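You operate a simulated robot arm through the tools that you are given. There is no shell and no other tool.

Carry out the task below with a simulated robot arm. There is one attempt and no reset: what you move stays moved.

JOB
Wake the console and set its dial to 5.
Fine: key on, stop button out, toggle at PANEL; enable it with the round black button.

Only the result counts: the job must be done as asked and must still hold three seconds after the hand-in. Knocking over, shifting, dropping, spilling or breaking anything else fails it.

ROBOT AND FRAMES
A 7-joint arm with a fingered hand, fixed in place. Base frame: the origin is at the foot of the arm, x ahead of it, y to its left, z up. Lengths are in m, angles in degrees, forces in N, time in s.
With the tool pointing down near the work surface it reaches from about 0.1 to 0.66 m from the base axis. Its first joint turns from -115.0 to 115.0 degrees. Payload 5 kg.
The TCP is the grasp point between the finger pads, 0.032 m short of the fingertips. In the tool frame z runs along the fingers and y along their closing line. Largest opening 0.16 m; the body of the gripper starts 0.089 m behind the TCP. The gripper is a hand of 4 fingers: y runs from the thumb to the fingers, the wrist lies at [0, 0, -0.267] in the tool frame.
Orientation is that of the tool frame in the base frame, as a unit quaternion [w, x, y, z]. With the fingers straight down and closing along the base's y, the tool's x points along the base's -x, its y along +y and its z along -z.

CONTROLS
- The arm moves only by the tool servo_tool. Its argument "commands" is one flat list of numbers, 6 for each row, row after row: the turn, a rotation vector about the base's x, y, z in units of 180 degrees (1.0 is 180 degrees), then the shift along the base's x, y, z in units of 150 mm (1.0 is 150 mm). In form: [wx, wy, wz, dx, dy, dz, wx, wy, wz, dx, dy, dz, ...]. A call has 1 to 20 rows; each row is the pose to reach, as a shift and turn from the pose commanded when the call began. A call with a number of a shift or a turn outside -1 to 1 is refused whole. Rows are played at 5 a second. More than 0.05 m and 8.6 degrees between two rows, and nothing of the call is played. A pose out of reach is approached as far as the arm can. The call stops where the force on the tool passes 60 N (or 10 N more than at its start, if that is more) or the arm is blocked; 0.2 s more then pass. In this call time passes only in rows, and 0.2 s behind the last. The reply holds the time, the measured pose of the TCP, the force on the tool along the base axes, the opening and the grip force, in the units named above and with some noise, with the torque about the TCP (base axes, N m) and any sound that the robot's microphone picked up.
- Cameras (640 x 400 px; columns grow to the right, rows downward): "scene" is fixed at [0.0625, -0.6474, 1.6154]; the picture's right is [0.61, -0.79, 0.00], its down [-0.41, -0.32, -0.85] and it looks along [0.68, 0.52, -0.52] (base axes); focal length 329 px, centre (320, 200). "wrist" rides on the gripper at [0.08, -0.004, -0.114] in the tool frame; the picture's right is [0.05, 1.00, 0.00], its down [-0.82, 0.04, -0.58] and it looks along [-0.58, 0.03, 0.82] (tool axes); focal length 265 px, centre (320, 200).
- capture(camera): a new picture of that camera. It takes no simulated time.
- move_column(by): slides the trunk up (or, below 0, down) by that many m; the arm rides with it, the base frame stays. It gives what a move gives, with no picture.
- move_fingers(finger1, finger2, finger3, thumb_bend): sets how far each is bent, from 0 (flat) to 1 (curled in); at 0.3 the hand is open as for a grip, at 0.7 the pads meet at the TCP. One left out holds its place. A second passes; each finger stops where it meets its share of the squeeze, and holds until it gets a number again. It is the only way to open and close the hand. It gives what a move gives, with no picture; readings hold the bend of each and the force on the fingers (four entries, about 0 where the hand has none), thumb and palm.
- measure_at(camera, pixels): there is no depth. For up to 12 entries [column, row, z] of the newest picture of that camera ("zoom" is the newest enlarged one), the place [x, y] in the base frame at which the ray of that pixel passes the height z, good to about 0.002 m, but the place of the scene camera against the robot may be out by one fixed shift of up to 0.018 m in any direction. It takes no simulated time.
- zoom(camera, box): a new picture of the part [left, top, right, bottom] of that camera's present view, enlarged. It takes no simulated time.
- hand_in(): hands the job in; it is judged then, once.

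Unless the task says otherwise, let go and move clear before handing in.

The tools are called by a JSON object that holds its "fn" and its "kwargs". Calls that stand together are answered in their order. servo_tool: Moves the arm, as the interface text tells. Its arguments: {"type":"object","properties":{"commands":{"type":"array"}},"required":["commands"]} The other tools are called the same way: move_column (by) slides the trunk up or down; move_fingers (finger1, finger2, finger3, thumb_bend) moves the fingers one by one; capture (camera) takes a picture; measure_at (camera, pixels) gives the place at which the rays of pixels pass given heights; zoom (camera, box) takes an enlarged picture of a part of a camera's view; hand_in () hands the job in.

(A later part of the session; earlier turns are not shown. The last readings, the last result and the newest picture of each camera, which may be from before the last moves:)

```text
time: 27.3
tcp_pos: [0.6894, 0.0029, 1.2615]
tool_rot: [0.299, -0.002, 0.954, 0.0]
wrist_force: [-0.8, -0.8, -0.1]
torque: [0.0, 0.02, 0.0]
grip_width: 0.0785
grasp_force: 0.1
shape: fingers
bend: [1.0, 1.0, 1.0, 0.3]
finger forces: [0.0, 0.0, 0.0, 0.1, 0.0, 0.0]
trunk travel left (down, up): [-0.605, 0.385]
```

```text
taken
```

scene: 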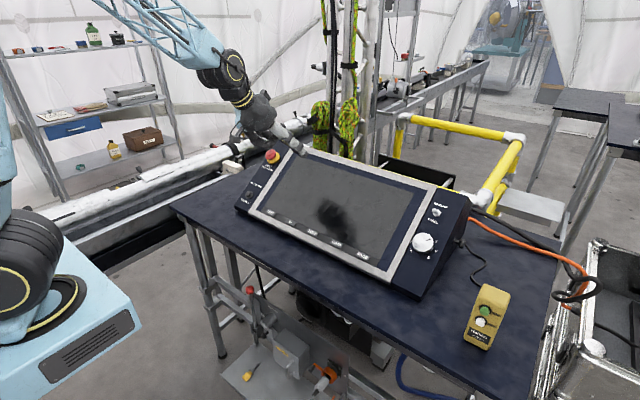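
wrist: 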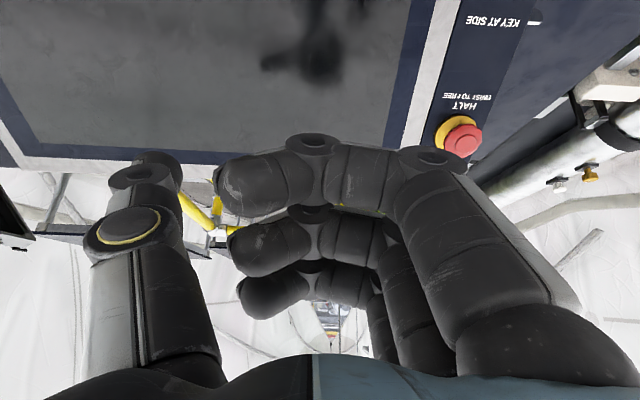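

The tilt is now 35°, matching the panel. I'll move over to the ENABLE button, keeping high past the HALT button at wrist (460,138).

{"fn": "servo_tool", "kwargs": {"commands": [0, 0, 0, -0.1, 0.3, 0, 0, 0, 0, -0.2, 0.6, 0, 0, 0, 0, -0.27, 0.9, 0, 0, 0, 0, -0.27, 1.0, 0]}}

{"fn": "servo_tool", "kwargs": {"commands": [0, 0, 0, 0, 0.3, 0, 0, 0, 0, 0, 0.6, 0, 0, 0, 0, 0, 0.77, 0, 0, 0, 0, 0, 0.77, -0.3, 0, 0, 0, 0, 0.77, -0.6, 0, 0, 0, 0, 0.77, -0.8]}}

{"fn": "capture", "kwargs": {"camera": "wrist"}}

{"fn": "capture", "kwargs": {"camera": "scene"}}

```text
time: 28.3
tcp_pos: [0.6487, 0.1538, 1.2587]
tool_rot: [0.3, -0.001, 0.954, 0.0]
wrist_force: [-0.4, 0.8, -0.1]
torque: [0.01, -0.01, 0.0]
grip_width: 0.0783
grasp_force: 0.1
shape: fingers
bend: [1.0, 1.0, 1.0, 0.3]
finger forces: [0.0, 0.0, 0.0, 0.0, 0.0, 0.0]
trunk travel left (down, up): [-0.605, 0.385]
```

```text
time: 29.7
tcp_pos: [0.6512, 0.2693, 1.1415]
tool_rot: [0.299, -0.001, 0.954, 0.0]
wrist_force: [0.1, 1.0, 0.5]
torque: [-0.01, 0.04, 0.01]
grip_width: 0.0782
grasp_force: 0.1
shape: fingers
bend: [1.0, 1.0, 1.0, 0.3]
finger forces: [0.0, 0.0, 0.0, 0.0, 0.0, 0.0]
trunk travel left (down, up): [-0.605, 0.385]
```

```text
taken
```

wrist: 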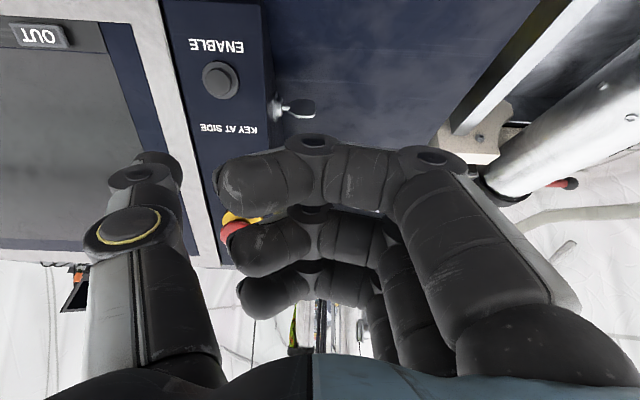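

```text
taken
```

scene: 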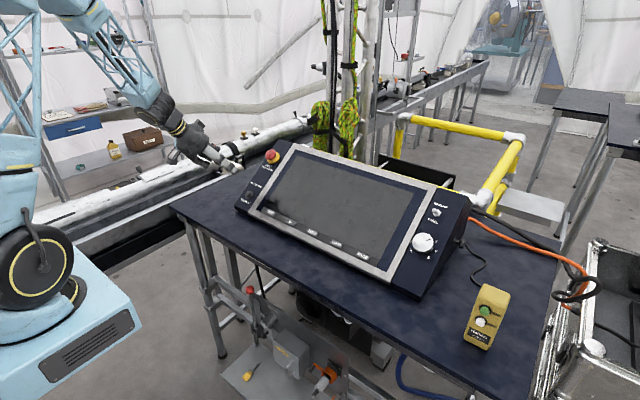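

ENABLE is at wrist (220,80), i.e. tool offset about (0.027, -0.089, 0.139). I'll zoom on the thumb tip to find where it would land.

{"fn": "zoom", "kwargs": {"camera": "wrist", "box": [70, 40, 300, 270]}}

{"fn": "zoom", "kwargs": {"camera": "scene", "box": [140, 90, 300, 230]}}

```text
1.74 times, centred on (185, 155) of wrist
```

zoom: 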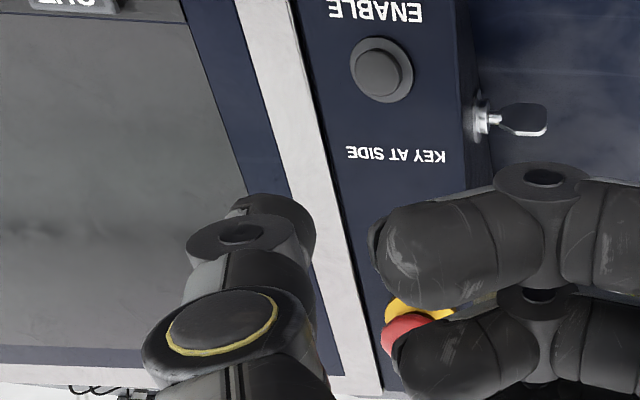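

```text
2.86 times, centred on (220, 160) of scene
```

zoom: 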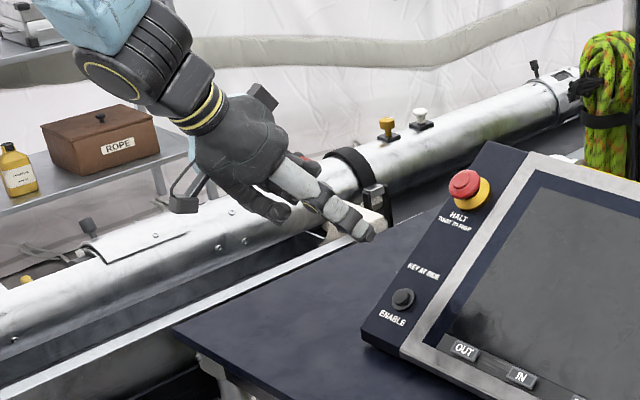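

The thumb tip ends near wrist (156-180, 158-172), i.e. tool (≈0, -0.092, 0.032). I'll align that with the button and approach along the panel normal, stopping about 27 mm short.

{"fn": "servo_tool", "kwargs": {"commands": [0, 0, 0, -0.073, 0.009, -0.051, 0, 0, 0, -0.147, 0.017, -0.103, 0, 0, 0, -0.07, 0.017, -0.212, 0, 0, 0, 0.006, 0.017, -0.321, 0, 0, 0, 0.083, 0.017, -0.43, 0, 0, 0, 0.159, 0.017, -0.539]}}

{"fn": "zoom", "kwargs": {"camera": "wrist", "box": [60, 40, 300, 240]}}

{"fn": "zoom", "kwargs": {"camera": "scene", "box": [180, 110, 300, 230]}}

```text
time: 31.1
tcp_pos: [0.6748, 0.2707, 1.0588]
tool_rot: [0.3, 0.0, 0.954, -0.001]
wrist_force: [-0.4, 1.0, 0.9]
torque: [-0.01, 0.02, 0.0]
grip_width: 0.0781
grasp_force: 0.0
shape: fingers
bend: [1.0, 1.0, 1.0, 0.3]
finger forces: [0.0, 0.0, 0.1, 0.0, 0.0, 0.0]
trunk travel left (down, up): [-0.605, 0.385]
```

```text
2.00 times, centred on (180, 140) of wrist
```

zoom: 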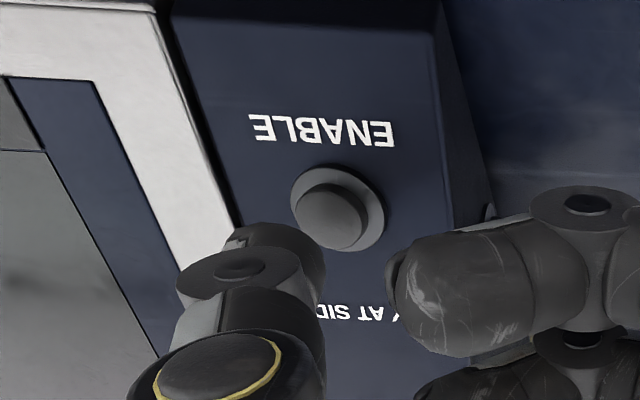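

```text
3.33 times, centred on (240, 170) of scene
```

zoom: 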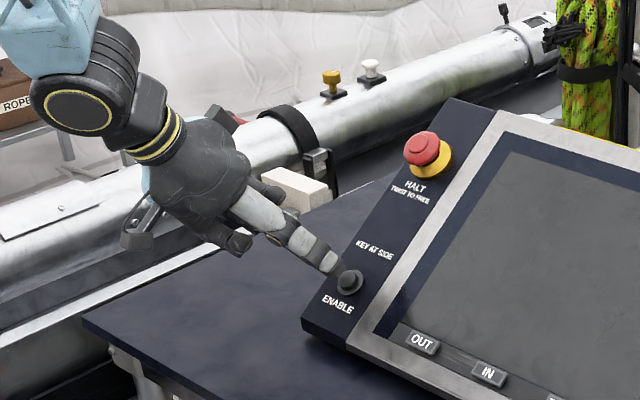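

The button at wrist (186,149) resolves to tool (-0.003, -0.094, 0.059), right in front of the thumb tip. I'll press along the normal in small steps.

{"fn": "servo_tool", "kwargs": {"commands": [0, 0, 0, 0.0765, 0, -0.109, 0, 0, 0, 0.1033, 0, -0.1474, 0, 0, 0, 0.1186, 0, -0.1693, 0, 0, 0, 0.134, 0, -0.191]}}

{"fn": "capture", "kwargs": {"camera": "scene"}}

{"fn": "zoom", "kwargs": {"camera": "wrist", "box": [60, 40, 300, 240]}}

```text
time: 32.1
tcp_pos: [0.6917, 0.2729, 1.0347]
tool_rot: [0.302, -0.003, 0.953, 0.001]
wrist_force: [-19.1, 10.6, 27.1]
torque: [-2.4, 0.02, -1.73]
grip_width: 0.0801
grasp_force: 16.6
shape: fingers
bend: [1.0, 1.0, 1.0, 0.29]
finger forces: [0.0, 0.0, 0.0, 0.0, 33.0, 0.0]
trunk travel left (down, up): [-0.605, 0.385]
heard: click
```

```text
taken
```

scene: 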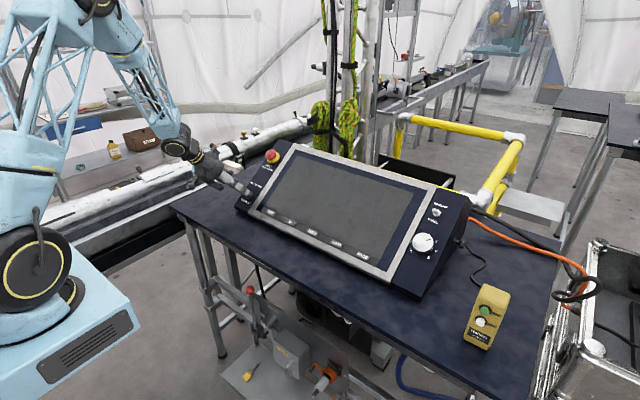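

```text
2.00 times, centred on (180, 140) of wrist
```

zoom: 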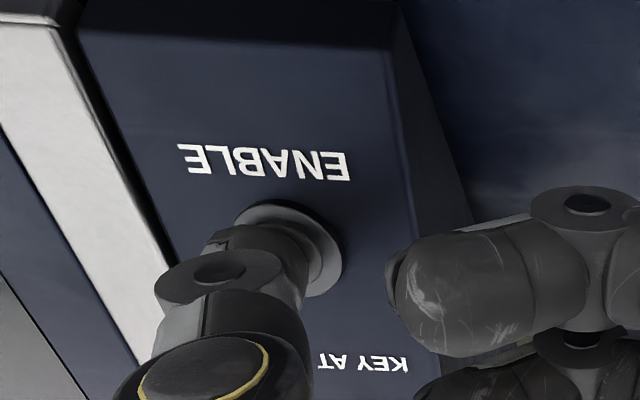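

I heard a click at 33 N on the thumb, but the screen in the scene view is still dark. I'll back off and check whether it wakes on release.

{"fn": "servo_tool", "kwargs": {"commands": [0, 0, 0, -0.06, 0, 0.085, 0, 0, 0, -0.12, 0, 0.17, 0, 0, 0, -0.2, 0, 0.3, 0, 0, 0, -0.2, 0, 0.5]}}

{"fn": "capture", "kwargs": {"camera": "scene"}}

{"fn": "capture", "kwargs": {"camera": "wrist"}}

```text
time: 33.1
tcp_pos: [0.6628, 0.2709, 1.1065]
tool_rot: [0.3, -0.002, 0.954, 0.0]
wrist_force: [-0.3, -0.1, -0.1]
torque: [0.02, -0.03, 0.01]
grip_width: 0.0787
grasp_force: 0.0
shape: fingers
bend: [1.0, 1.0, 1.0, 0.3]
finger forces: [0.0, 0.0, 0.1, 0.1, 0.1, 0.1]
trunk travel left (down, up): [-0.605, 0.385]
```

```text
taken
```

scene: 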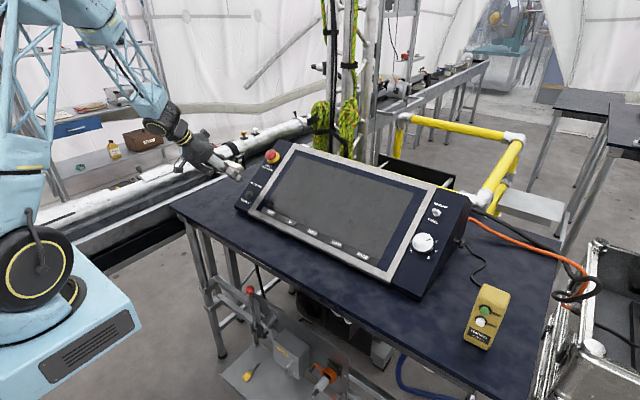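

```text
taken
```

wrist: 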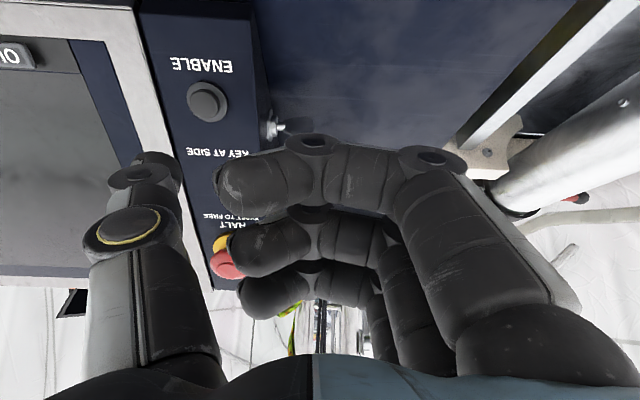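

The arm is clear. I'll zoom on the screen, HALT and ENABLE for any sign of change.

{"fn": "zoom", "kwargs": {"camera": "scene", "box": [230, 130, 480, 300]}}

{"fn": "zoom", "kwargs": {"camera": "scene", "box": [235, 140, 305, 215]}}

```text
2.35 times, centred on (355, 215) of scene
```

zoom: 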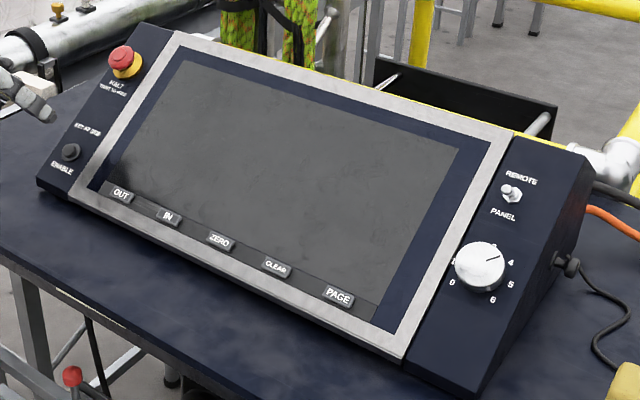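

```text
5.33 times, centred on (270, 178) of scene
```

zoom: 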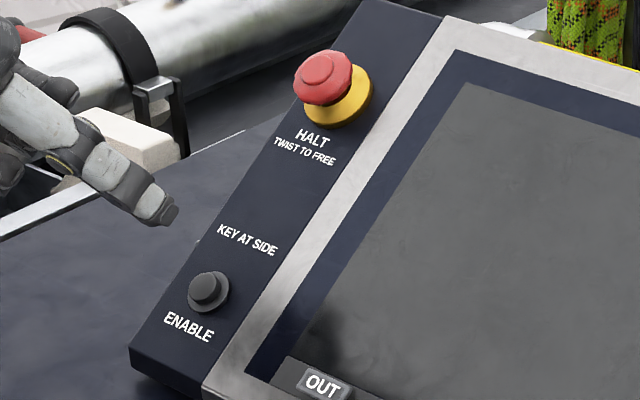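

The screen is still dark even though the button clicked, the toggle is at PANEL, and HALT's red head stands clear of its collar. That points to the key being off, with its vertical bow as the off position. I'll reopen the hand and take a closer look at the key.

{"fn": "servo_tool", "kwargs": {"commands": [0.0053, 0.0082, -0.0405, 0.03, 0.04, 0.1, 0.0107, 0.0164, -0.0811, 0.05, 0.09, 0.2, 0.016, 0.0247, -0.1216, 0.08, 0.13, 0.25, 0.0214, 0.0329, -0.1622, 0.11, 0.17, 0.29, 0.0267, 0.0411, -0.2027, 0.14, 0.22, 0.29, 0.0321, 0.0493, -0.2433, 0.16, 0.26, 0.29, 0.0374, 0.0576, -0.2838, 0.19, 0.31, 0.29, 0.0428, 0.0658, -0.3244, 0.22, 0.35, 0.29, 0.0481, 0.074, -0.3649, 0.247, 0.393, 0.29]}}

{"fn": "move_fingers", "kwargs": {"finger1": 0.3, "finger2": 0.3, "finger3": 0.3, "thumb_bend": 0.3}}

{"fn": "capture", "kwargs": {"camera": "wrist"}}

```text
time: 35.1
tcp_pos: [0.7009, 0.3315, 1.1485]
tool_rot: [0.145, 0.536, 0.826, -0.094]
wrist_force: [-0.2, 1.4, 0.0]
torque: [0.01, 0.0, 0.04]
grip_width: 0.0781
grasp_force: 0.1
shape: fingers
bend: [1.0, 1.0, 1.0, 0.3]
finger forces: [0.0, 0.0, 0.0, 0.0, 0.1, 0.1]
trunk travel left (down, up): [-0.605, 0.385]
```

```text
time: 36.1
tcp_pos: [0.7011, 0.3297, 1.1485]
tool_rot: [0.145, 0.536, 0.826, -0.094]
wrist_force: [-0.3, 1.0, 0.7]
torque: [0.02, -0.01, -0.01]
grip_width: 0.1706
grasp_force: 0.2
shape: fingers
bend: [0.3, 0.3, 0.3, 0.3]
finger forces: [0.1, 0.0, 0.0, 0.1, 0.0, 0.1]
trunk travel left (down, up): [-0.605, 0.385]
```

```text
taken
```

wrist: 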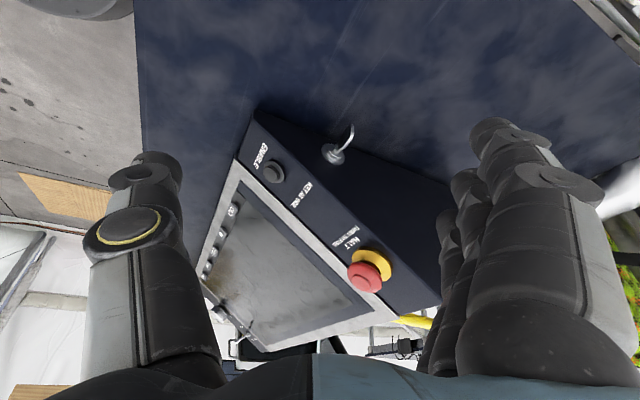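

{"fn": "zoom", "kwargs": {"camera": "wrist", "box": [310, 115, 370, 170]}}

{"fn": "zoom", "kwargs": {"camera": "wrist", "box": [330, 210, 420, 310]}}

```text
7.27 times, centred on (340, 142) of wrist
```

zoom: 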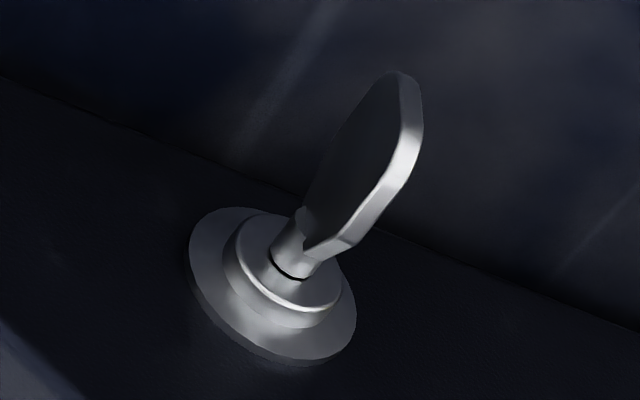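

```text
4.00 times, centred on (375, 260) of wrist
```

zoom: 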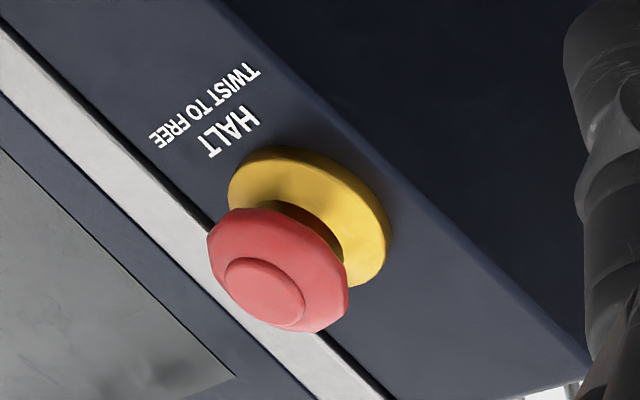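

HALT is clearly out (stem visible under the red head), so the key is what's left. Three views agree on a key axis at x=0.769, z=0.990, with the bow spanning y≈0.235-0.272 and its top edge at z≈1.003. I'll form the hook again and hover with the outermost finger behind the bow, to turn its top towards the robot (clockwise).

{"fn": "move_fingers", "kwargs": {"finger1": 0.6, "finger2": 0.6, "finger3": 0.6, "thumb_bend": 0.3}}

{"fn": "servo_tool", "kwargs": {"commands": [0.0218, 0.0046, -0.0264, 0.08, -0.05, -0.06, 0.0436, 0.0093, -0.0529, 0.16, -0.11, -0.13, 0.0653, 0.0139, -0.0793, 0.24, -0.16, -0.19, 0.0871, 0.0186, -0.1058, 0.32, -0.21, -0.26, 0.1089, 0.0232, -0.1322, 0.4, -0.267, -0.3]}}

{"fn": "capture", "kwargs": {"camera": "wrist"}}

{"fn": "capture", "kwargs": {"camera": "scene"}}

```text
time: 37.1
tcp_pos: [0.7001, 0.3308, 1.1487]
tool_rot: [0.146, 0.536, 0.826, -0.094]
wrist_force: [0.6, -0.4, 0.3]
torque: [0.0, -0.02, 0.01]
grip_width: 0.1119
grasp_force: 0.0
shape: fingers
bend: [0.6, 0.6, 0.6, 0.3]
finger forces: [0.0, 0.1, 0.0, 0.1, 0.1, 0.1]
trunk travel left (down, up): [-0.605, 0.385]
```

```text
time: 38.3
tcp_pos: [0.7607, 0.2903, 1.1042]
tool_rot: [0.0, 0.707, 0.707, 0.0]
wrist_force: [-0.3, 0.7, 0.4]
torque: [0.04, 0.01, -0.01]
grip_width: 0.1117
grasp_force: 0.1
shape: fingers
bend: [0.6, 0.6, 0.6, 0.3]
finger forces: [0.0, 0.1, 0.0, 0.0, 0.1, 0.1]
trunk travel left (down, up): [-0.605, 0.385]
```

```text
taken
```

wrist: 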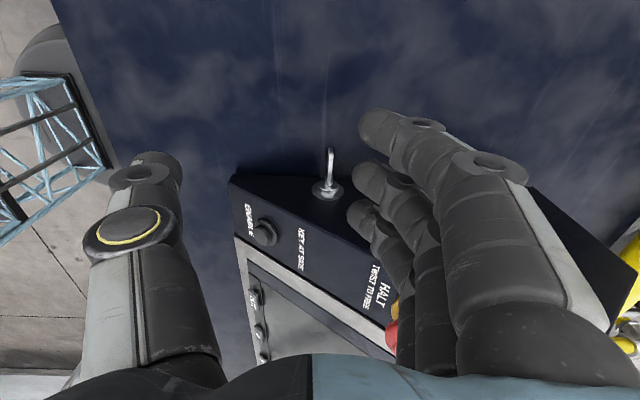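

```text
taken
```

scene: 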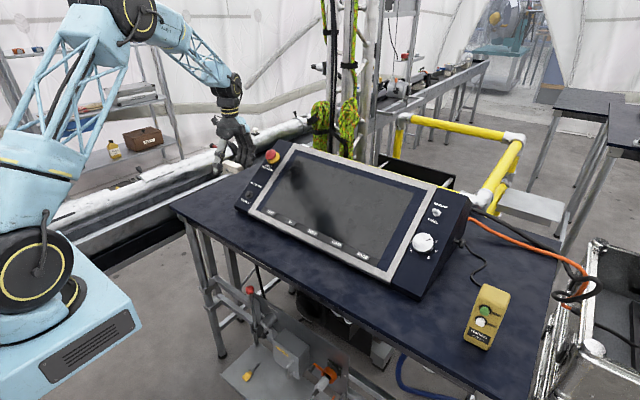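

The key is seen end-on at wrist (331,150) with its collar at (327,190), matching x≈0.771. I'll zoom to fix the bow's line before descending behind it.

{"fn": "zoom", "kwargs": {"camera": "wrist", "box": [290, 130, 390, 240]}}

```text
3.64 times, centred on (340, 185) of wrist
```

zoom: 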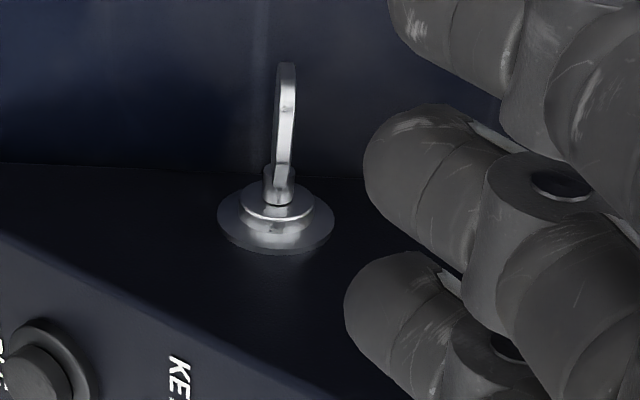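

The bow is edge-on at zoom (283,120), about 8 mm in front of the third fingertip's pad at (345,305). I'll shift 7 mm further back and lower until the fingertips are just above the key axis height.

{"fn": "servo_tool", "kwargs": {"commands": [0, 0, 0, 0.047, 0, -0.1, 0, 0, 0, 0.047, 0, -0.25, 0, 0, 0, 0.047, 0, -0.4, 0, 0, 0, 0.047, 0, -0.5]}}

{"fn": "capture", "kwargs": {"camera": "wrist"}}

{"fn": "zoom", "kwargs": {"camera": "wrist", "box": [290, 130, 410, 260]}}

```text
time: 39.3
tcp_pos: [0.769, 0.2921, 1.0285]
tool_rot: [0.0, 0.707, 0.707, 0.0]
wrist_force: [0.0, -0.4, 0.5]
torque: [0.01, -0.01, 0.01]
grip_width: 0.112
grasp_force: 0.1
shape: fingers
bend: [0.6, 0.6, 0.6, 0.3]
finger forces: [0.0, 0.0, 0.1, 0.1, 0.0, 0.0]
trunk travel left (down, up): [-0.605, 0.385]
```

```text
taken
```

wrist: 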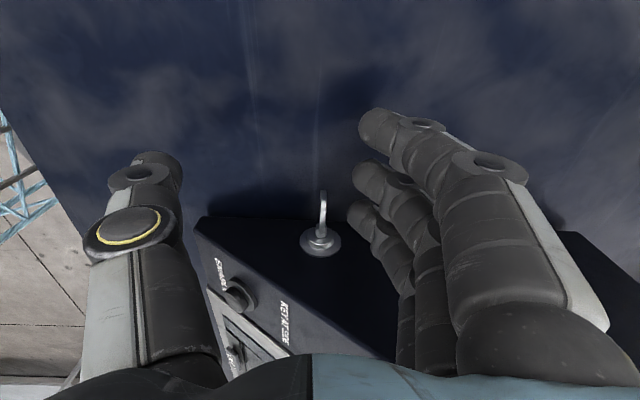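

```text
3.08 times, centred on (350, 195) of wrist
```

zoom: 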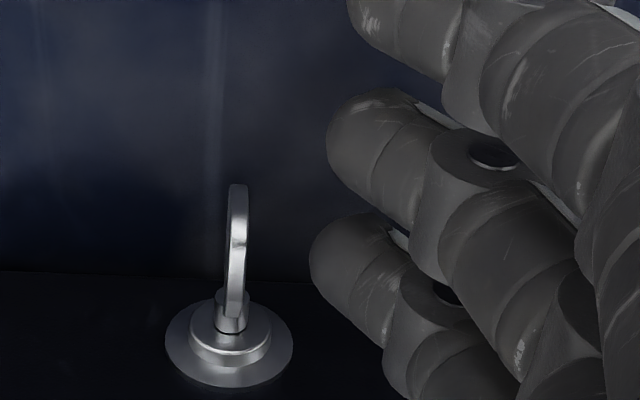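

The bow (zoom (238,250)) is about 15 mm in front of the third fingertip (312,260), overlapping its upper half. I'll pull towards the robot in small steps and watch the forces.

{"fn": "servo_tool", "kwargs": {"commands": [0, 0, 0, -0.06, 0, 0, 0, 0, 0, -0.1, 0, 0, 0, 0, 0, -0.12, 0, 0, 0, 0, 0, -0.14, 0, 0]}}

{"fn": "zoom", "kwargs": {"camera": "wrist", "box": [290, 130, 410, 260]}}

```text
time: 40.3
tcp_pos: [0.7481, 0.2908, 1.0291]
tool_rot: [0.0, 0.707, 0.707, 0.0]
wrist_force: [1.8, -0.9, 0.7]
torque: [0.01, -0.08, 0.12]
grip_width: 0.1119
grasp_force: 1.9
shape: fingers
bend: [0.6, 0.6, 0.58, 0.3]
finger forces: [0.0, 0.0, 2.2, 0.1, 0.0, 0.1]
trunk travel left (down, up): [-0.605, 0.385]
```

```text
3.08 times, centred on (350, 195) of wrist
```

zoom: 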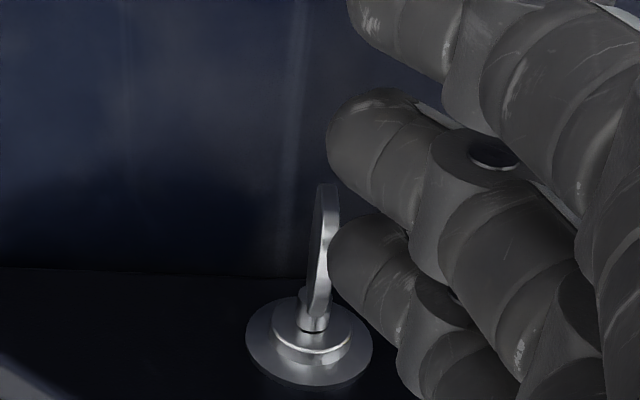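

There's light contact (2.2 N) and the bow is starting to tilt at zoom (322,250). I'll keep pulling in small steps.

{"fn": "servo_tool", "kwargs": {"commands": [0, 0, 0, -0.025, 0, 0, 0, 0, 0, -0.05, 0, 0, 0, 0, 0, -0.075, 0, 0]}}

{"fn": "zoom", "kwargs": {"camera": "wrist", "box": [290, 130, 410, 260]}}

```text
time: 41.1
tcp_pos: [0.7362, 0.2897, 1.0286]
tool_rot: [0.0, 0.707, 0.707, 0.0]
wrist_force: [1.8, 0.9, 0.4]
torque: [-0.02, -0.12, 0.08]
grip_width: 0.1119
grasp_force: 0.8
shape: fingers
bend: [0.6, 0.6, 0.58, 0.3]
finger forces: [0.0, 0.1, 2.0, 0.1, 0.0, 0.0]
trunk travel left (down, up): [-0.605, 0.385]
```

```text
3.08 times, centred on (350, 195) of wrist
```

zoom: 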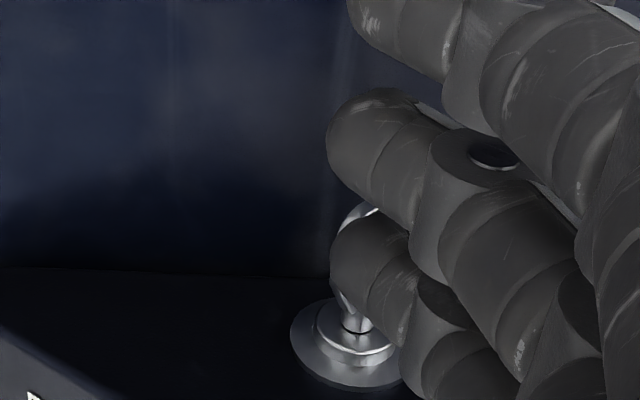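

The key is following easily at about 2 N, and the fingertip at zoom (360,270) is now over the leaning bow. I'll move a little further towards the robot and press down slightly to complete the turn.

{"fn": "servo_tool", "kwargs": {"commands": [0, 0, 0, -0.02, 0, -0.01, 0, 0, 0, -0.04, 0, -0.02, 0, 0, 0, -0.05, 0, -0.035]}}

{"fn": "zoom", "kwargs": {"camera": "wrist", "box": [290, 130, 410, 260]}}

{"fn": "capture", "kwargs": {"camera": "scene"}}

```text
time: 41.9
tcp_pos: [0.7279, 0.2889, 1.0267]
tool_rot: [0.0, 0.707, 0.707, 0.002]
wrist_force: [4.7, -0.3, 17.5]
torque: [-0.53, -0.78, 0.12]
grip_width: 0.1118
grasp_force: 9.0
shape: fingers
bend: [0.6, 0.6, 0.6, 0.3]
finger forces: [0.0, 0.0, 17.3, 0.1, 0.0, 0.1]
trunk travel left (down, up): [-0.605, 0.385]
```

```text
3.08 times, centred on (350, 195) of wrist
```

zoom: 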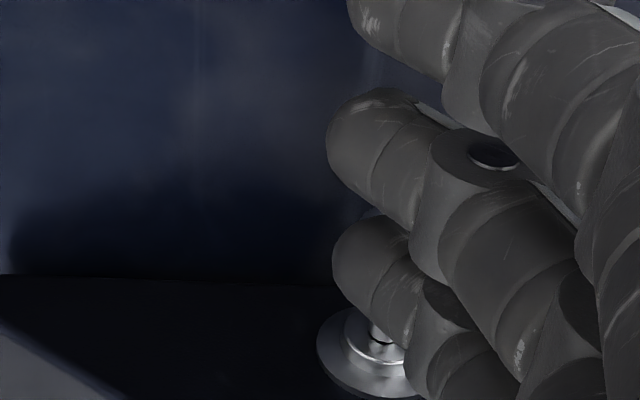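

```text
taken
```

scene: 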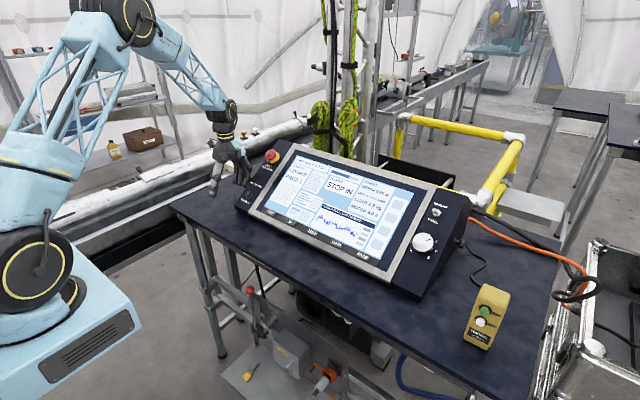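

The screen has lit up. The key is now on, with 17 N on the finger from pressing down on it. I'll lift straight off and read the screen.

{"fn": "servo_tool", "kwargs": {"commands": [0, 0, 0, 0, 0, 0.05, 0, 0, 0, 0, 0, 0.2, 0, 0, 0, 0, 0, 0.4, 0, 0, 0, 0, 0, 0.6]}}

{"fn": "zoom", "kwargs": {"camera": "scene", "box": [250, 145, 430, 270]}}

{"fn": "zoom", "kwargs": {"camera": "wrist", "box": [290, 130, 410, 260]}}

```text
time: 42.9
tcp_pos: [0.7282, 0.2904, 1.1147]
tool_rot: [0.0, 0.707, 0.707, 0.0]
wrist_force: [0.7, 0.3, -0.3]
torque: [0.01, -0.02, 0.04]
grip_width: 0.1118
grasp_force: 0.0
shape: fingers
bend: [0.6, 0.6, 0.6, 0.3]
finger forces: [0.1, 0.0, 0.1, 0.1, 0.0, 0.0]
trunk travel left (down, up): [-0.605, 0.385]
```

```text
3.20 times, centred on (340, 208) of scene
```

zoom: 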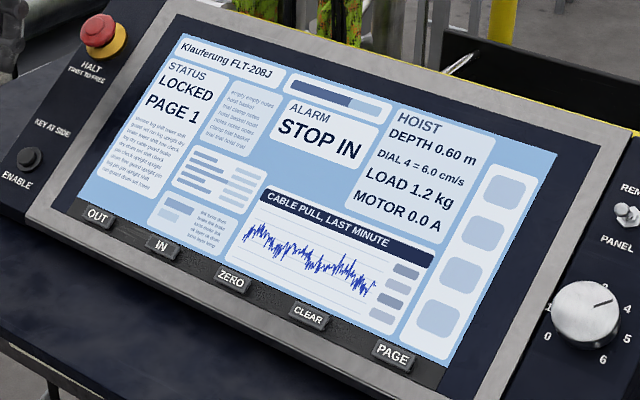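

```text
3.08 times, centred on (350, 195) of wrist
```

zoom: 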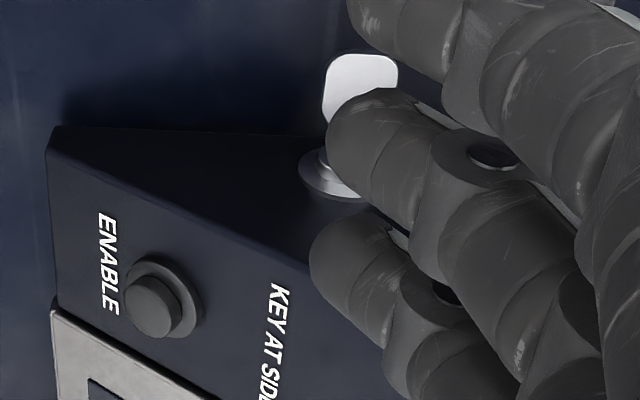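

The console now reads "STATUS LOCKED, ALARM STOP IN, DIAL 4 = 6.0 cm/s", so the key is on but HALT is actually pressed in and must be twisted free. I'll lift away from the key and go to a hover square over the HALT head at about (0.830, 0.178, 1.131).

{"fn": "servo_tool", "kwargs": {"commands": [-0.0127, -0.0127, 0.0403, 0, 0, 0.2, -0.0254, -0.0254, 0.0805, 0, 0, 0.4, -0.0381, -0.0381, 0.1208, 0, 0, 0.6, -0.0508, -0.0508, 0.161, 0, 0, 0.75, -0.0635, -0.0635, 0.2013, 0.04, -0.09, 0.75, -0.0762, -0.0762, 0.2415, 0.08, -0.19, 0.75, -0.0889, -0.0889, 0.2818, 0.12, -0.28, 0.75, -0.1016, -0.1016, 0.322, 0.17, -0.37, 0.75, -0.1143, -0.1143, 0.3623, 0.21, -0.47, 0.75, -0.127, -0.127, 0.4025, 0.25, -0.56, 0.75, -0.1397, -0.1397, 0.4428, 0.29, -0.65, 0.7, -0.1524, -0.1524, 0.483, 0.333, -0.747, 0.65]}}

{"fn": "move_fingers", "kwargs": {"finger1": 0.42, "finger2": 0.42, "finger3": 0.42, "thumb_bend": 0.42}}

{"fn": "capture", "kwargs": {"camera": "wrist"}}

{"fn": "capture", "kwargs": {"camera": "scene"}}

```text
time: 45.5
tcp_pos: [0.7775, 0.1775, 1.2121]
tool_rot: [0.301, -0.002, 0.954, 0.0]
wrist_force: [-0.4, -0.5, -1.0]
torque: [0.02, -0.02, 0.02]
grip_width: 0.1116
grasp_force: 0.0
shape: fingers
bend: [0.6, 0.6, 0.6, 0.3]
finger forces: [0.0, 0.0, 0.1, 0.0, 0.1, 0.0]
trunk travel left (down, up): [-0.605, 0.385]
```

```text
time: 46.5
tcp_pos: [0.7777, 0.1791, 1.2116]
tool_rot: [0.3, -0.002, 0.954, 0.001]
wrist_force: [-0.6, -0.5, 0.1]
torque: [-0.04, 0.0, 0.02]
grip_width: 0.1234
grasp_force: 0.1
shape: fingers
bend: [0.42, 0.42, 0.42, 0.42]
finger forces: [0.0, 0.1, 0.2, 0.0, 0.0, 0.1]
trunk travel left (down, up): [-0.605, 0.385]
```

```text
taken
```

wrist: 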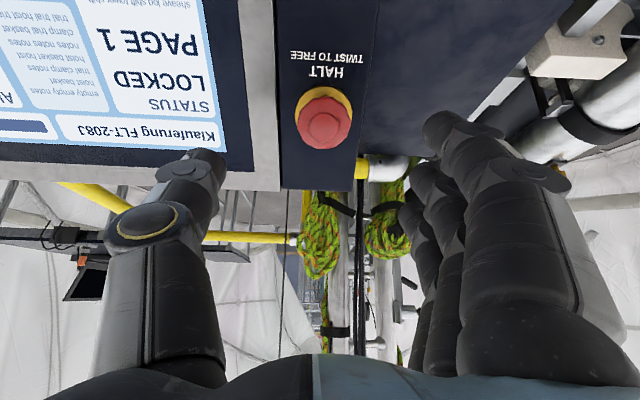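

```text
taken
```

scene: 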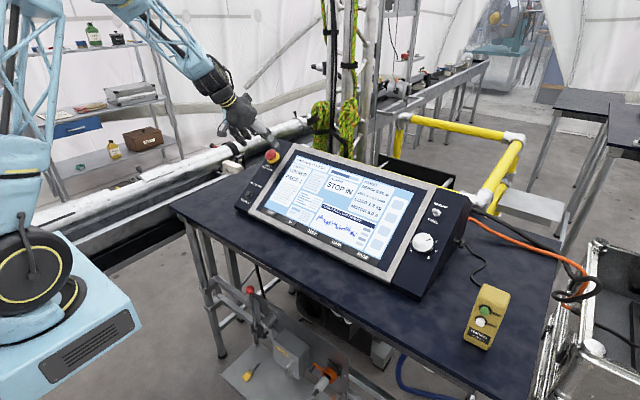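

HALT's face is centred at wrist (325,123), i.e. tool (0.008, 0.004, 0.096), just off centre. I'll correct the offset and come 50 mm closer along the normal, then recheck.

{"fn": "servo_tool", "kwargs": {"commands": [0, 0, 0, -0.041, 0.026, -0.03, 0, 0, 0, 0.023, 0.026, -0.12, 0, 0, 0, 0.087, 0.026, -0.212, 0, 0, 0, 0.15, 0.026, -0.303]}}

{"fn": "capture", "kwargs": {"camera": "wrist"}}

{"fn": "zoom", "kwargs": {"camera": "scene", "box": [220, 90, 320, 200]}}

```text
time: 47.5
tcp_pos: [0.8018, 0.1816, 1.1648]
tool_rot: [0.301, 0.0, 0.954, -0.001]
wrist_force: [-0.1, -0.1, 0.1]
torque: [0.03, 0.01, 0.01]
grip_width: 0.1233
grasp_force: 0.1
shape: fingers
bend: [0.42, 0.42, 0.42, 0.42]
finger forces: [0.0, 0.0, 0.0, 0.0, 0.0, 0.0]
trunk travel left (down, up): [-0.605, 0.385]
```

```text
taken
```

wrist: 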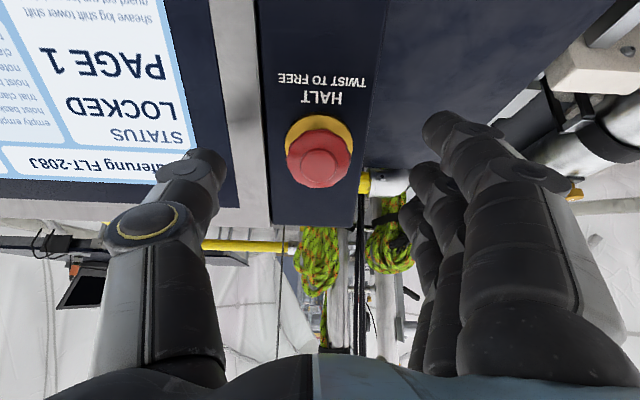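

```text
3.64 times, centred on (270, 145) of scene
```

zoom: 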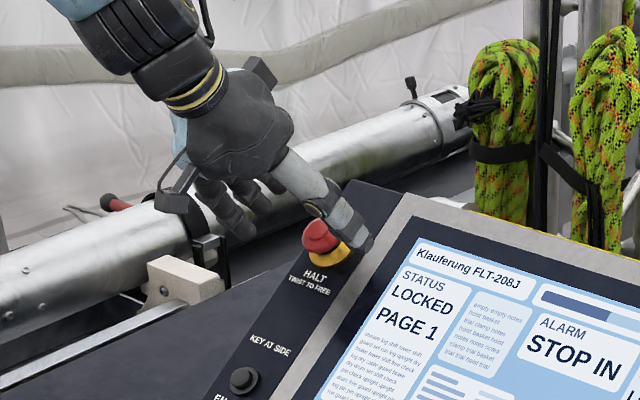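

HALT is centred at wrist (320,165) and the fingertips are about level with its face. I'll go 20 mm deeper along the normal, then close the thumb and middle finger on the head.

{"fn": "servo_tool", "kwargs": {"commands": [0, 0, 0, 0.025, 0, -0.036, 0, 0, 0, 0.05, 0, -0.072, 0, 0, 0, 0.0765, 0, -0.109]}}

{"fn": "capture", "kwargs": {"camera": "wrist"}}

{"fn": "zoom", "kwargs": {"camera": "scene", "box": [220, 90, 320, 200]}}

```text
time: 48.3
tcp_pos: [0.8132, 0.1809, 1.1489]
tool_rot: [0.301, 0.0, 0.954, -0.001]
wrist_force: [0.3, 0.0, -0.3]
torque: [-0.02, -0.01, 0.02]
grip_width: 0.1238
grasp_force: 0.0
shape: fingers
bend: [0.42, 0.42, 0.42, 0.42]
finger forces: [0.0, 0.0, 0.0, 0.1, 0.0, 0.0]
trunk travel left (down, up): [-0.605, 0.385]
```

```text
taken
```

wrist: 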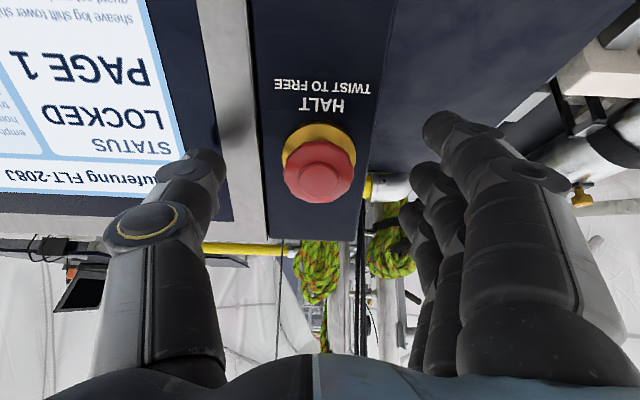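

```text
3.64 times, centred on (270, 145) of scene
```

zoom: 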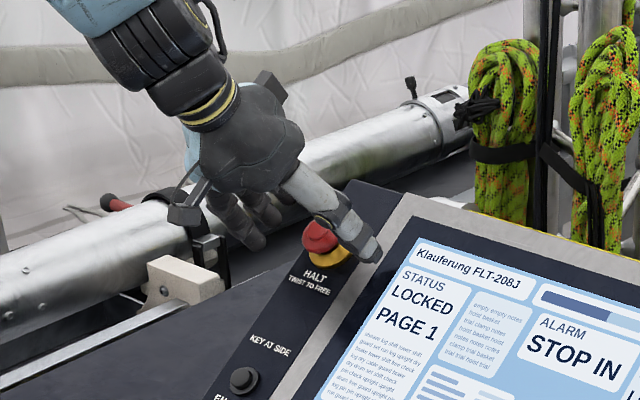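

I want a better depth check before closing. I'll zoom on the HALT head in the wrist view.

{"fn": "zoom", "kwargs": {"camera": "wrist", "box": [250, 70, 390, 220]}}

{"fn": "zoom", "kwargs": {"camera": "scene", "box": [255, 130, 305, 180]}}

```text
2.67 times, centred on (320, 145) of wrist
```

zoom: 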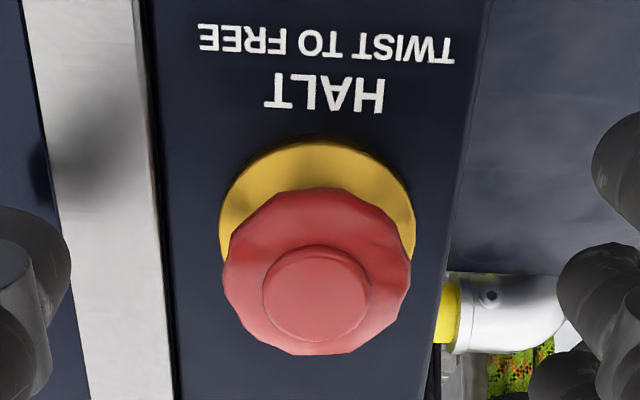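

```text
8.00 times, centred on (280, 155) of scene
```

zoom: 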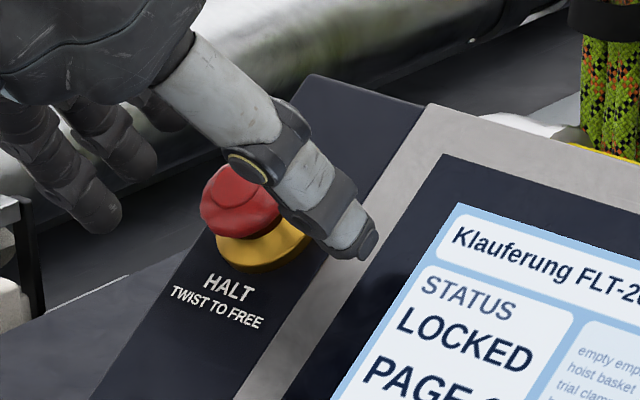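

The raised centre disc at zoom (316,298) and the scalloped rim at (316,270) put the rim about 30 mm ahead of the TCP and the collar about 54 mm ahead. I can go 13 mm deeper so the fingertips pass the rim, then close the thumb and middle finger.

{"fn": "servo_tool", "kwargs": {"commands": [0, 0, 0, 0.025, 0, -0.035, 0, 0, 0, 0.05, 0, -0.071]}}

{"fn": "move_fingers", "kwargs": {"finger2": 0.58, "thumb_bend": 0.58}}

{"fn": "capture", "kwargs": {"camera": "wrist"}}

{"fn": "zoom", "kwargs": {"camera": "scene", "box": [255, 130, 305, 180]}}

```text
time: 48.9
tcp_pos: [0.8204, 0.1821, 1.1396]
tool_rot: [0.301, 0.0, 0.954, -0.001]
wrist_force: [0.6, 0.1, -1.3]
torque: [-0.01, -0.01, 0.01]
grip_width: 0.1234
grasp_force: 0.1
shape: fingers
bend: [0.42, 0.42, 0.42, 0.42]
finger forces: [0.0, 0.0, 0.1, 0.0, 0.0, 0.0]
trunk travel left (down, up): [-0.605, 0.385]
```

```text
time: 49.9
tcp_pos: [0.82, 0.181, 1.1385]
tool_rot: [0.3, -0.001, 0.954, 0.001]
wrist_force: [0.2, 0.0, -0.5]
torque: [0.01, 0.0, 0.02]
grip_width: 0.0935
grasp_force: 0.1
shape: fingers
bend: [0.42, 0.57, 0.42, 0.57]
finger forces: [0.1, 0.0, 0.0, 0.0, 0.1, 0.0]
trunk travel left (down, up): [-0.605, 0.385]
```

```text
taken
```

wrist: 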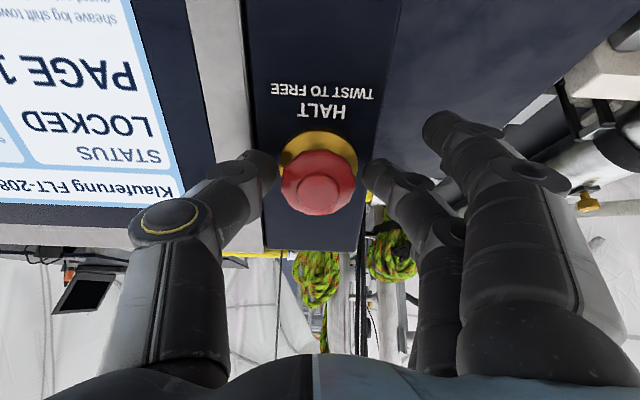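

```text
8.00 times, centred on (280, 155) of scene
```

zoom: 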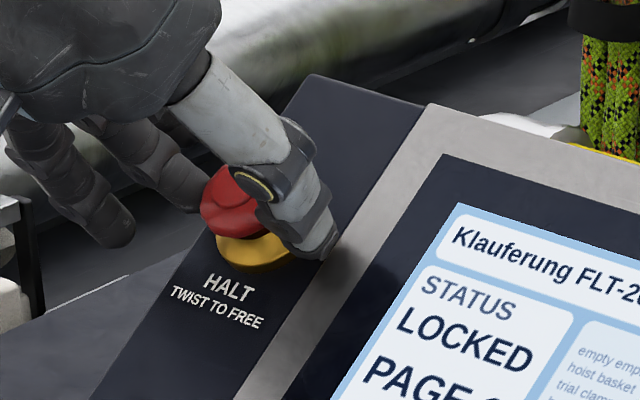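

The thumb (278,170) and middle fingertip (363,172) flank the red head evenly with no contact yet. I'll close them onto it.

{"fn": "move_fingers", "kwargs": {"finger2": 0.72, "thumb_bend": 0.72}}

{"fn": "zoom", "kwargs": {"camera": "wrist", "box": [220, 90, 440, 260]}}

```text
time: 50.9
tcp_pos: [0.8204, 0.18, 1.1388]
tool_rot: [0.3, 0.0, 0.954, 0.0]
wrist_force: [1.1, -10.2, -7.5]
torque: [-0.02, 0.07, -0.07]
grip_width: 0.0861
grasp_force: 14.7
shape: fingers
bend: [0.42, 0.61, 0.42, 0.65]
finger forces: [0.0, 8.7, 0.1, 0.0, 19.8, 0.0]
trunk travel left (down, up): [-0.605, 0.385]
```

```text
2.35 times, centred on (330, 175) of wrist
```

zoom: 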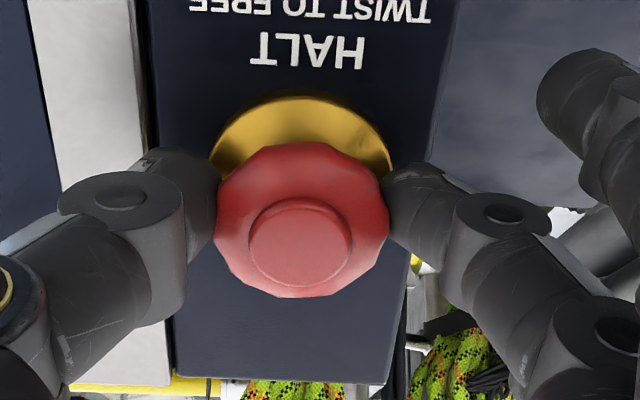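

The grip is on (thumb 19.8 N, finger 8.7 N). I'll twist clockwise as seen from the front, in 8° steps up to about 40°, and watch the torque and screen.

{"fn": "servo_tool", "kwargs": {"commands": [0.0255, 0, -0.0364, 0, 0, 0, 0.051, 0, -0.0728, 0, 0, 0, 0.0765, 0, -0.1092, 0, 0, 0, 0.102, 0, -0.1456, 0, 0, 0, 0.1275, 0, -0.182, 0, 0, 0]}}

{"fn": "zoom", "kwargs": {"camera": "wrist", "box": [220, 90, 440, 260]}}

{"fn": "zoom", "kwargs": {"camera": "scene", "box": [240, 130, 440, 280]}}

```text
time: 52.1
tcp_pos: [0.8196, 0.1823, 1.1397]
tool_rot: [0.283, 0.326, 0.896, 0.104]
wrist_force: [-6.0, -5.8, -1.4]
torque: [-0.07, 0.05, -0.05]
grip_width: 0.0857
grasp_force: 14.7
shape: fingers
bend: [0.42, 0.61, 0.42, 0.65]
finger forces: [0.0, 10.1, 0.0, 0.1, 19.1, 0.0]
trunk travel left (down, up): [-0.605, 0.385]
```

```text
2.35 times, centred on (330, 175) of wrist
```

zoom: 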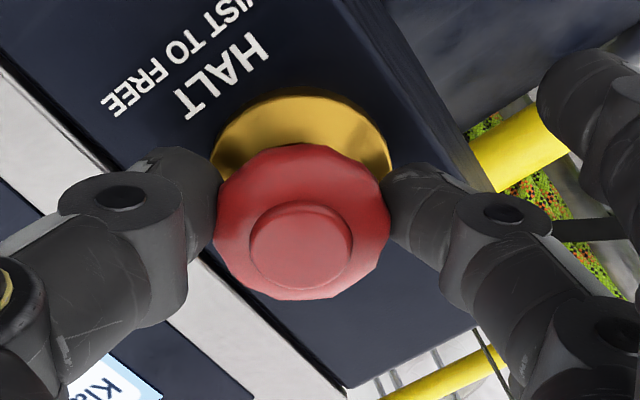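

```text
2.67 times, centred on (340, 205) of scene
```

zoom: 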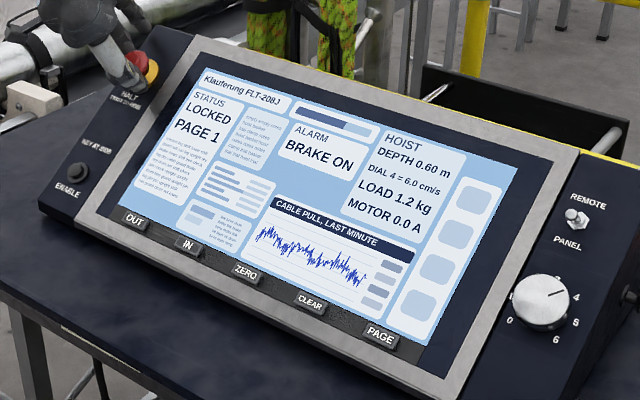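

The alarm changed from "STOP IN" to "BRAKE ON", so the HALT button is free. I'll open the fingers and back straight out along the normal.

{"fn": "move_fingers", "kwargs": {"finger2": 0.42, "thumb_bend": 0.42}}

{"fn": "servo_tool", "kwargs": {"commands": [0, 0, 0, -0.06, 0, 0.085, 0, 0, 0, -0.15, 0, 0.214, 0, 0, 0, -0.27, 0, 0.385, 0, 0, 0, -0.38, 0, 0.54]}}

{"fn": "capture", "kwargs": {"camera": "wrist"}}

{"fn": "zoom", "kwargs": {"camera": "scene", "box": [240, 130, 440, 280]}}

```text
time: 53.1
tcp_pos: [0.8204, 0.182, 1.1406]
tool_rot: [0.283, 0.326, 0.896, 0.103]
wrist_force: [-0.8, -0.2, 0.9]
torque: [0.02, 0.03, -0.03]
grip_width: 0.1225
grasp_force: 0.0
shape: fingers
bend: [0.42, 0.42, 0.42, 0.42]
finger forces: [0.0, 0.0, 0.1, 0.0, 0.1, 0.0]
trunk travel left (down, up): [-0.605, 0.385]
```

```text
time: 54.1
tcp_pos: [0.7615, 0.183, 1.2209]
tool_rot: [0.282, 0.327, 0.896, 0.103]
wrist_force: [-0.4, -0.5, 1.0]
torque: [0.02, -0.02, 0.02]
grip_width: 0.1227
grasp_force: 0.1
shape: fingers
bend: [0.42, 0.42, 0.42, 0.42]
finger forces: [0.0, 0.0, 0.0, 0.1, 0.0, 0.0]
trunk travel left (down, up): [-0.605, 0.385]
```

```text
taken
```

wrist: 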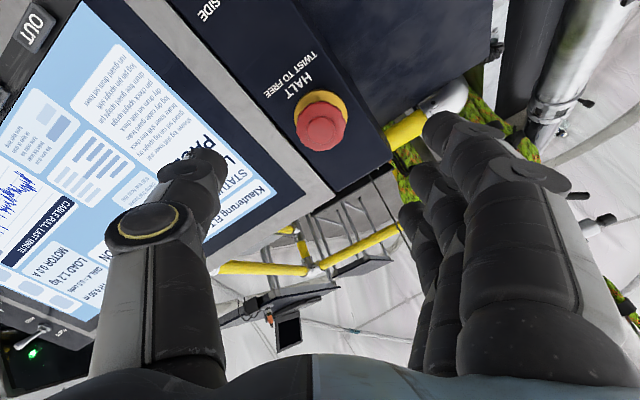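

```text
2.67 times, centred on (340, 205) of scene
```

zoom: 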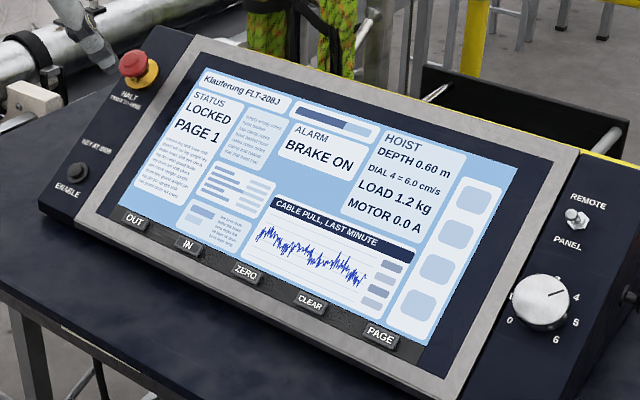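

HALT stays out and the screen still shows LOCKED / BRAKE ON, which makes sense until ENABLE is pressed. I'll make the thumb pointer again and return to the pose in front of ENABLE.

{"fn": "servo_tool", "kwargs": {"commands": [-0.0255, 0, 0.0364, -0.15, 0.08, -0.05, -0.051, 0, 0.0728, -0.3, 0.18, -0.1, -0.0765, 0, 0.1092, -0.45, 0.3, -0.2, -0.102, 0, 0.1456, -0.6, 0.45, -0.35, -0.1275, 0, 0.182, -0.737, 0.585, -0.5]}}

{"fn": "move_fingers", "kwargs": {"finger1": 1.0, "finger2": 1.0, "finger3": 1.0, "thumb_bend": 0.3}}

{"fn": "capture", "kwargs": {"camera": "wrist"}}

```text
time: 55.3
tcp_pos: [0.6526, 0.2712, 1.1458]
tool_rot: [0.301, -0.001, 0.954, -0.002]
wrist_force: [0.6, -0.1, -0.2]
torque: [-0.03, 0.04, -0.02]
grip_width: 0.1225
grasp_force: 0.0
shape: fingers
bend: [0.42, 0.42, 0.42, 0.42]
finger forces: [0.0, 0.0, 0.1, 0.0, 0.1, 0.0]
trunk travel left (down, up): [-0.605, 0.385]
```

```text
time: 56.3
tcp_pos: [0.6516, 0.2696, 1.1456]
tool_rot: [0.302, -0.001, 0.953, -0.001]
wrist_force: [-0.4, 0.8, 0.2]
torque: [0.03, -0.02, -0.05]
grip_width: 0.078
grasp_force: 0.0
shape: fingers
bend: [1.0, 1.0, 1.0, 0.3]
finger forces: [0.0, 0.1, 0.0, 0.0, 0.1, 0.0]
trunk travel left (down, up): [-0.605, 0.385]
```

```text
taken
```

wrist: 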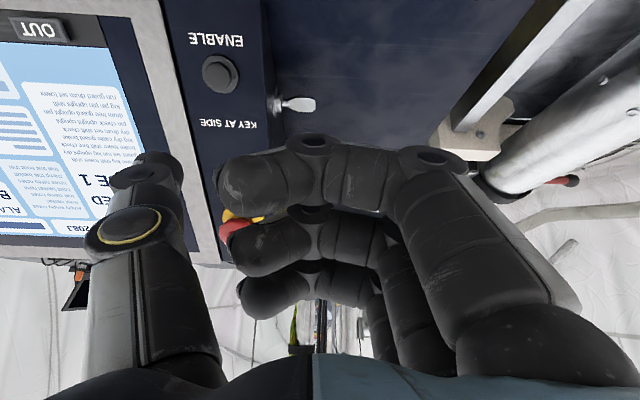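

ENABLE is at wrist (220,74) and the hand is in almost the same hover as before. I'll repeat the approach to the pre-press pose.

{"fn": "servo_tool", "kwargs": {"commands": [0, 0, 0, -0.073, 0.005, -0.06, 0, 0, 0, -0.147, 0.007, -0.12, 0, 0, 0, -0.07, 0.007, -0.235, 0, 0, 0, 0.006, 0.007, -0.35, 0, 0, 0, 0.083, 0.007, -0.465, 0, 0, 0, 0.155, 0.007, -0.575]}}

{"fn": "zoom", "kwargs": {"camera": "wrist", "box": [60, 40, 300, 240]}}

```text
time: 57.7
tcp_pos: [0.6765, 0.2722, 1.0587]
tool_rot: [0.302, -0.001, 0.953, 0.001]
wrist_force: [0.4, 0.1, 0.1]
torque: [0.01, 0.01, -0.01]
grip_width: 0.0781
grasp_force: 0.1
shape: fingers
bend: [1.0, 1.0, 1.0, 0.3]
finger forces: [0.0, 0.0, 0.1, 0.0, 0.0, 0.0]
trunk travel left (down, up): [-0.605, 0.385]
```

```text
2.00 times, centred on (180, 140) of wrist
```

zoom: 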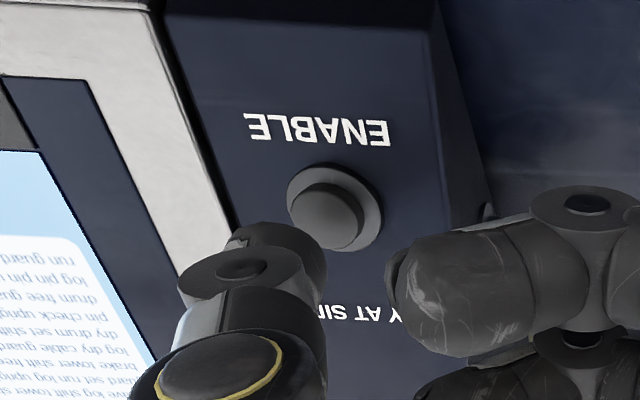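

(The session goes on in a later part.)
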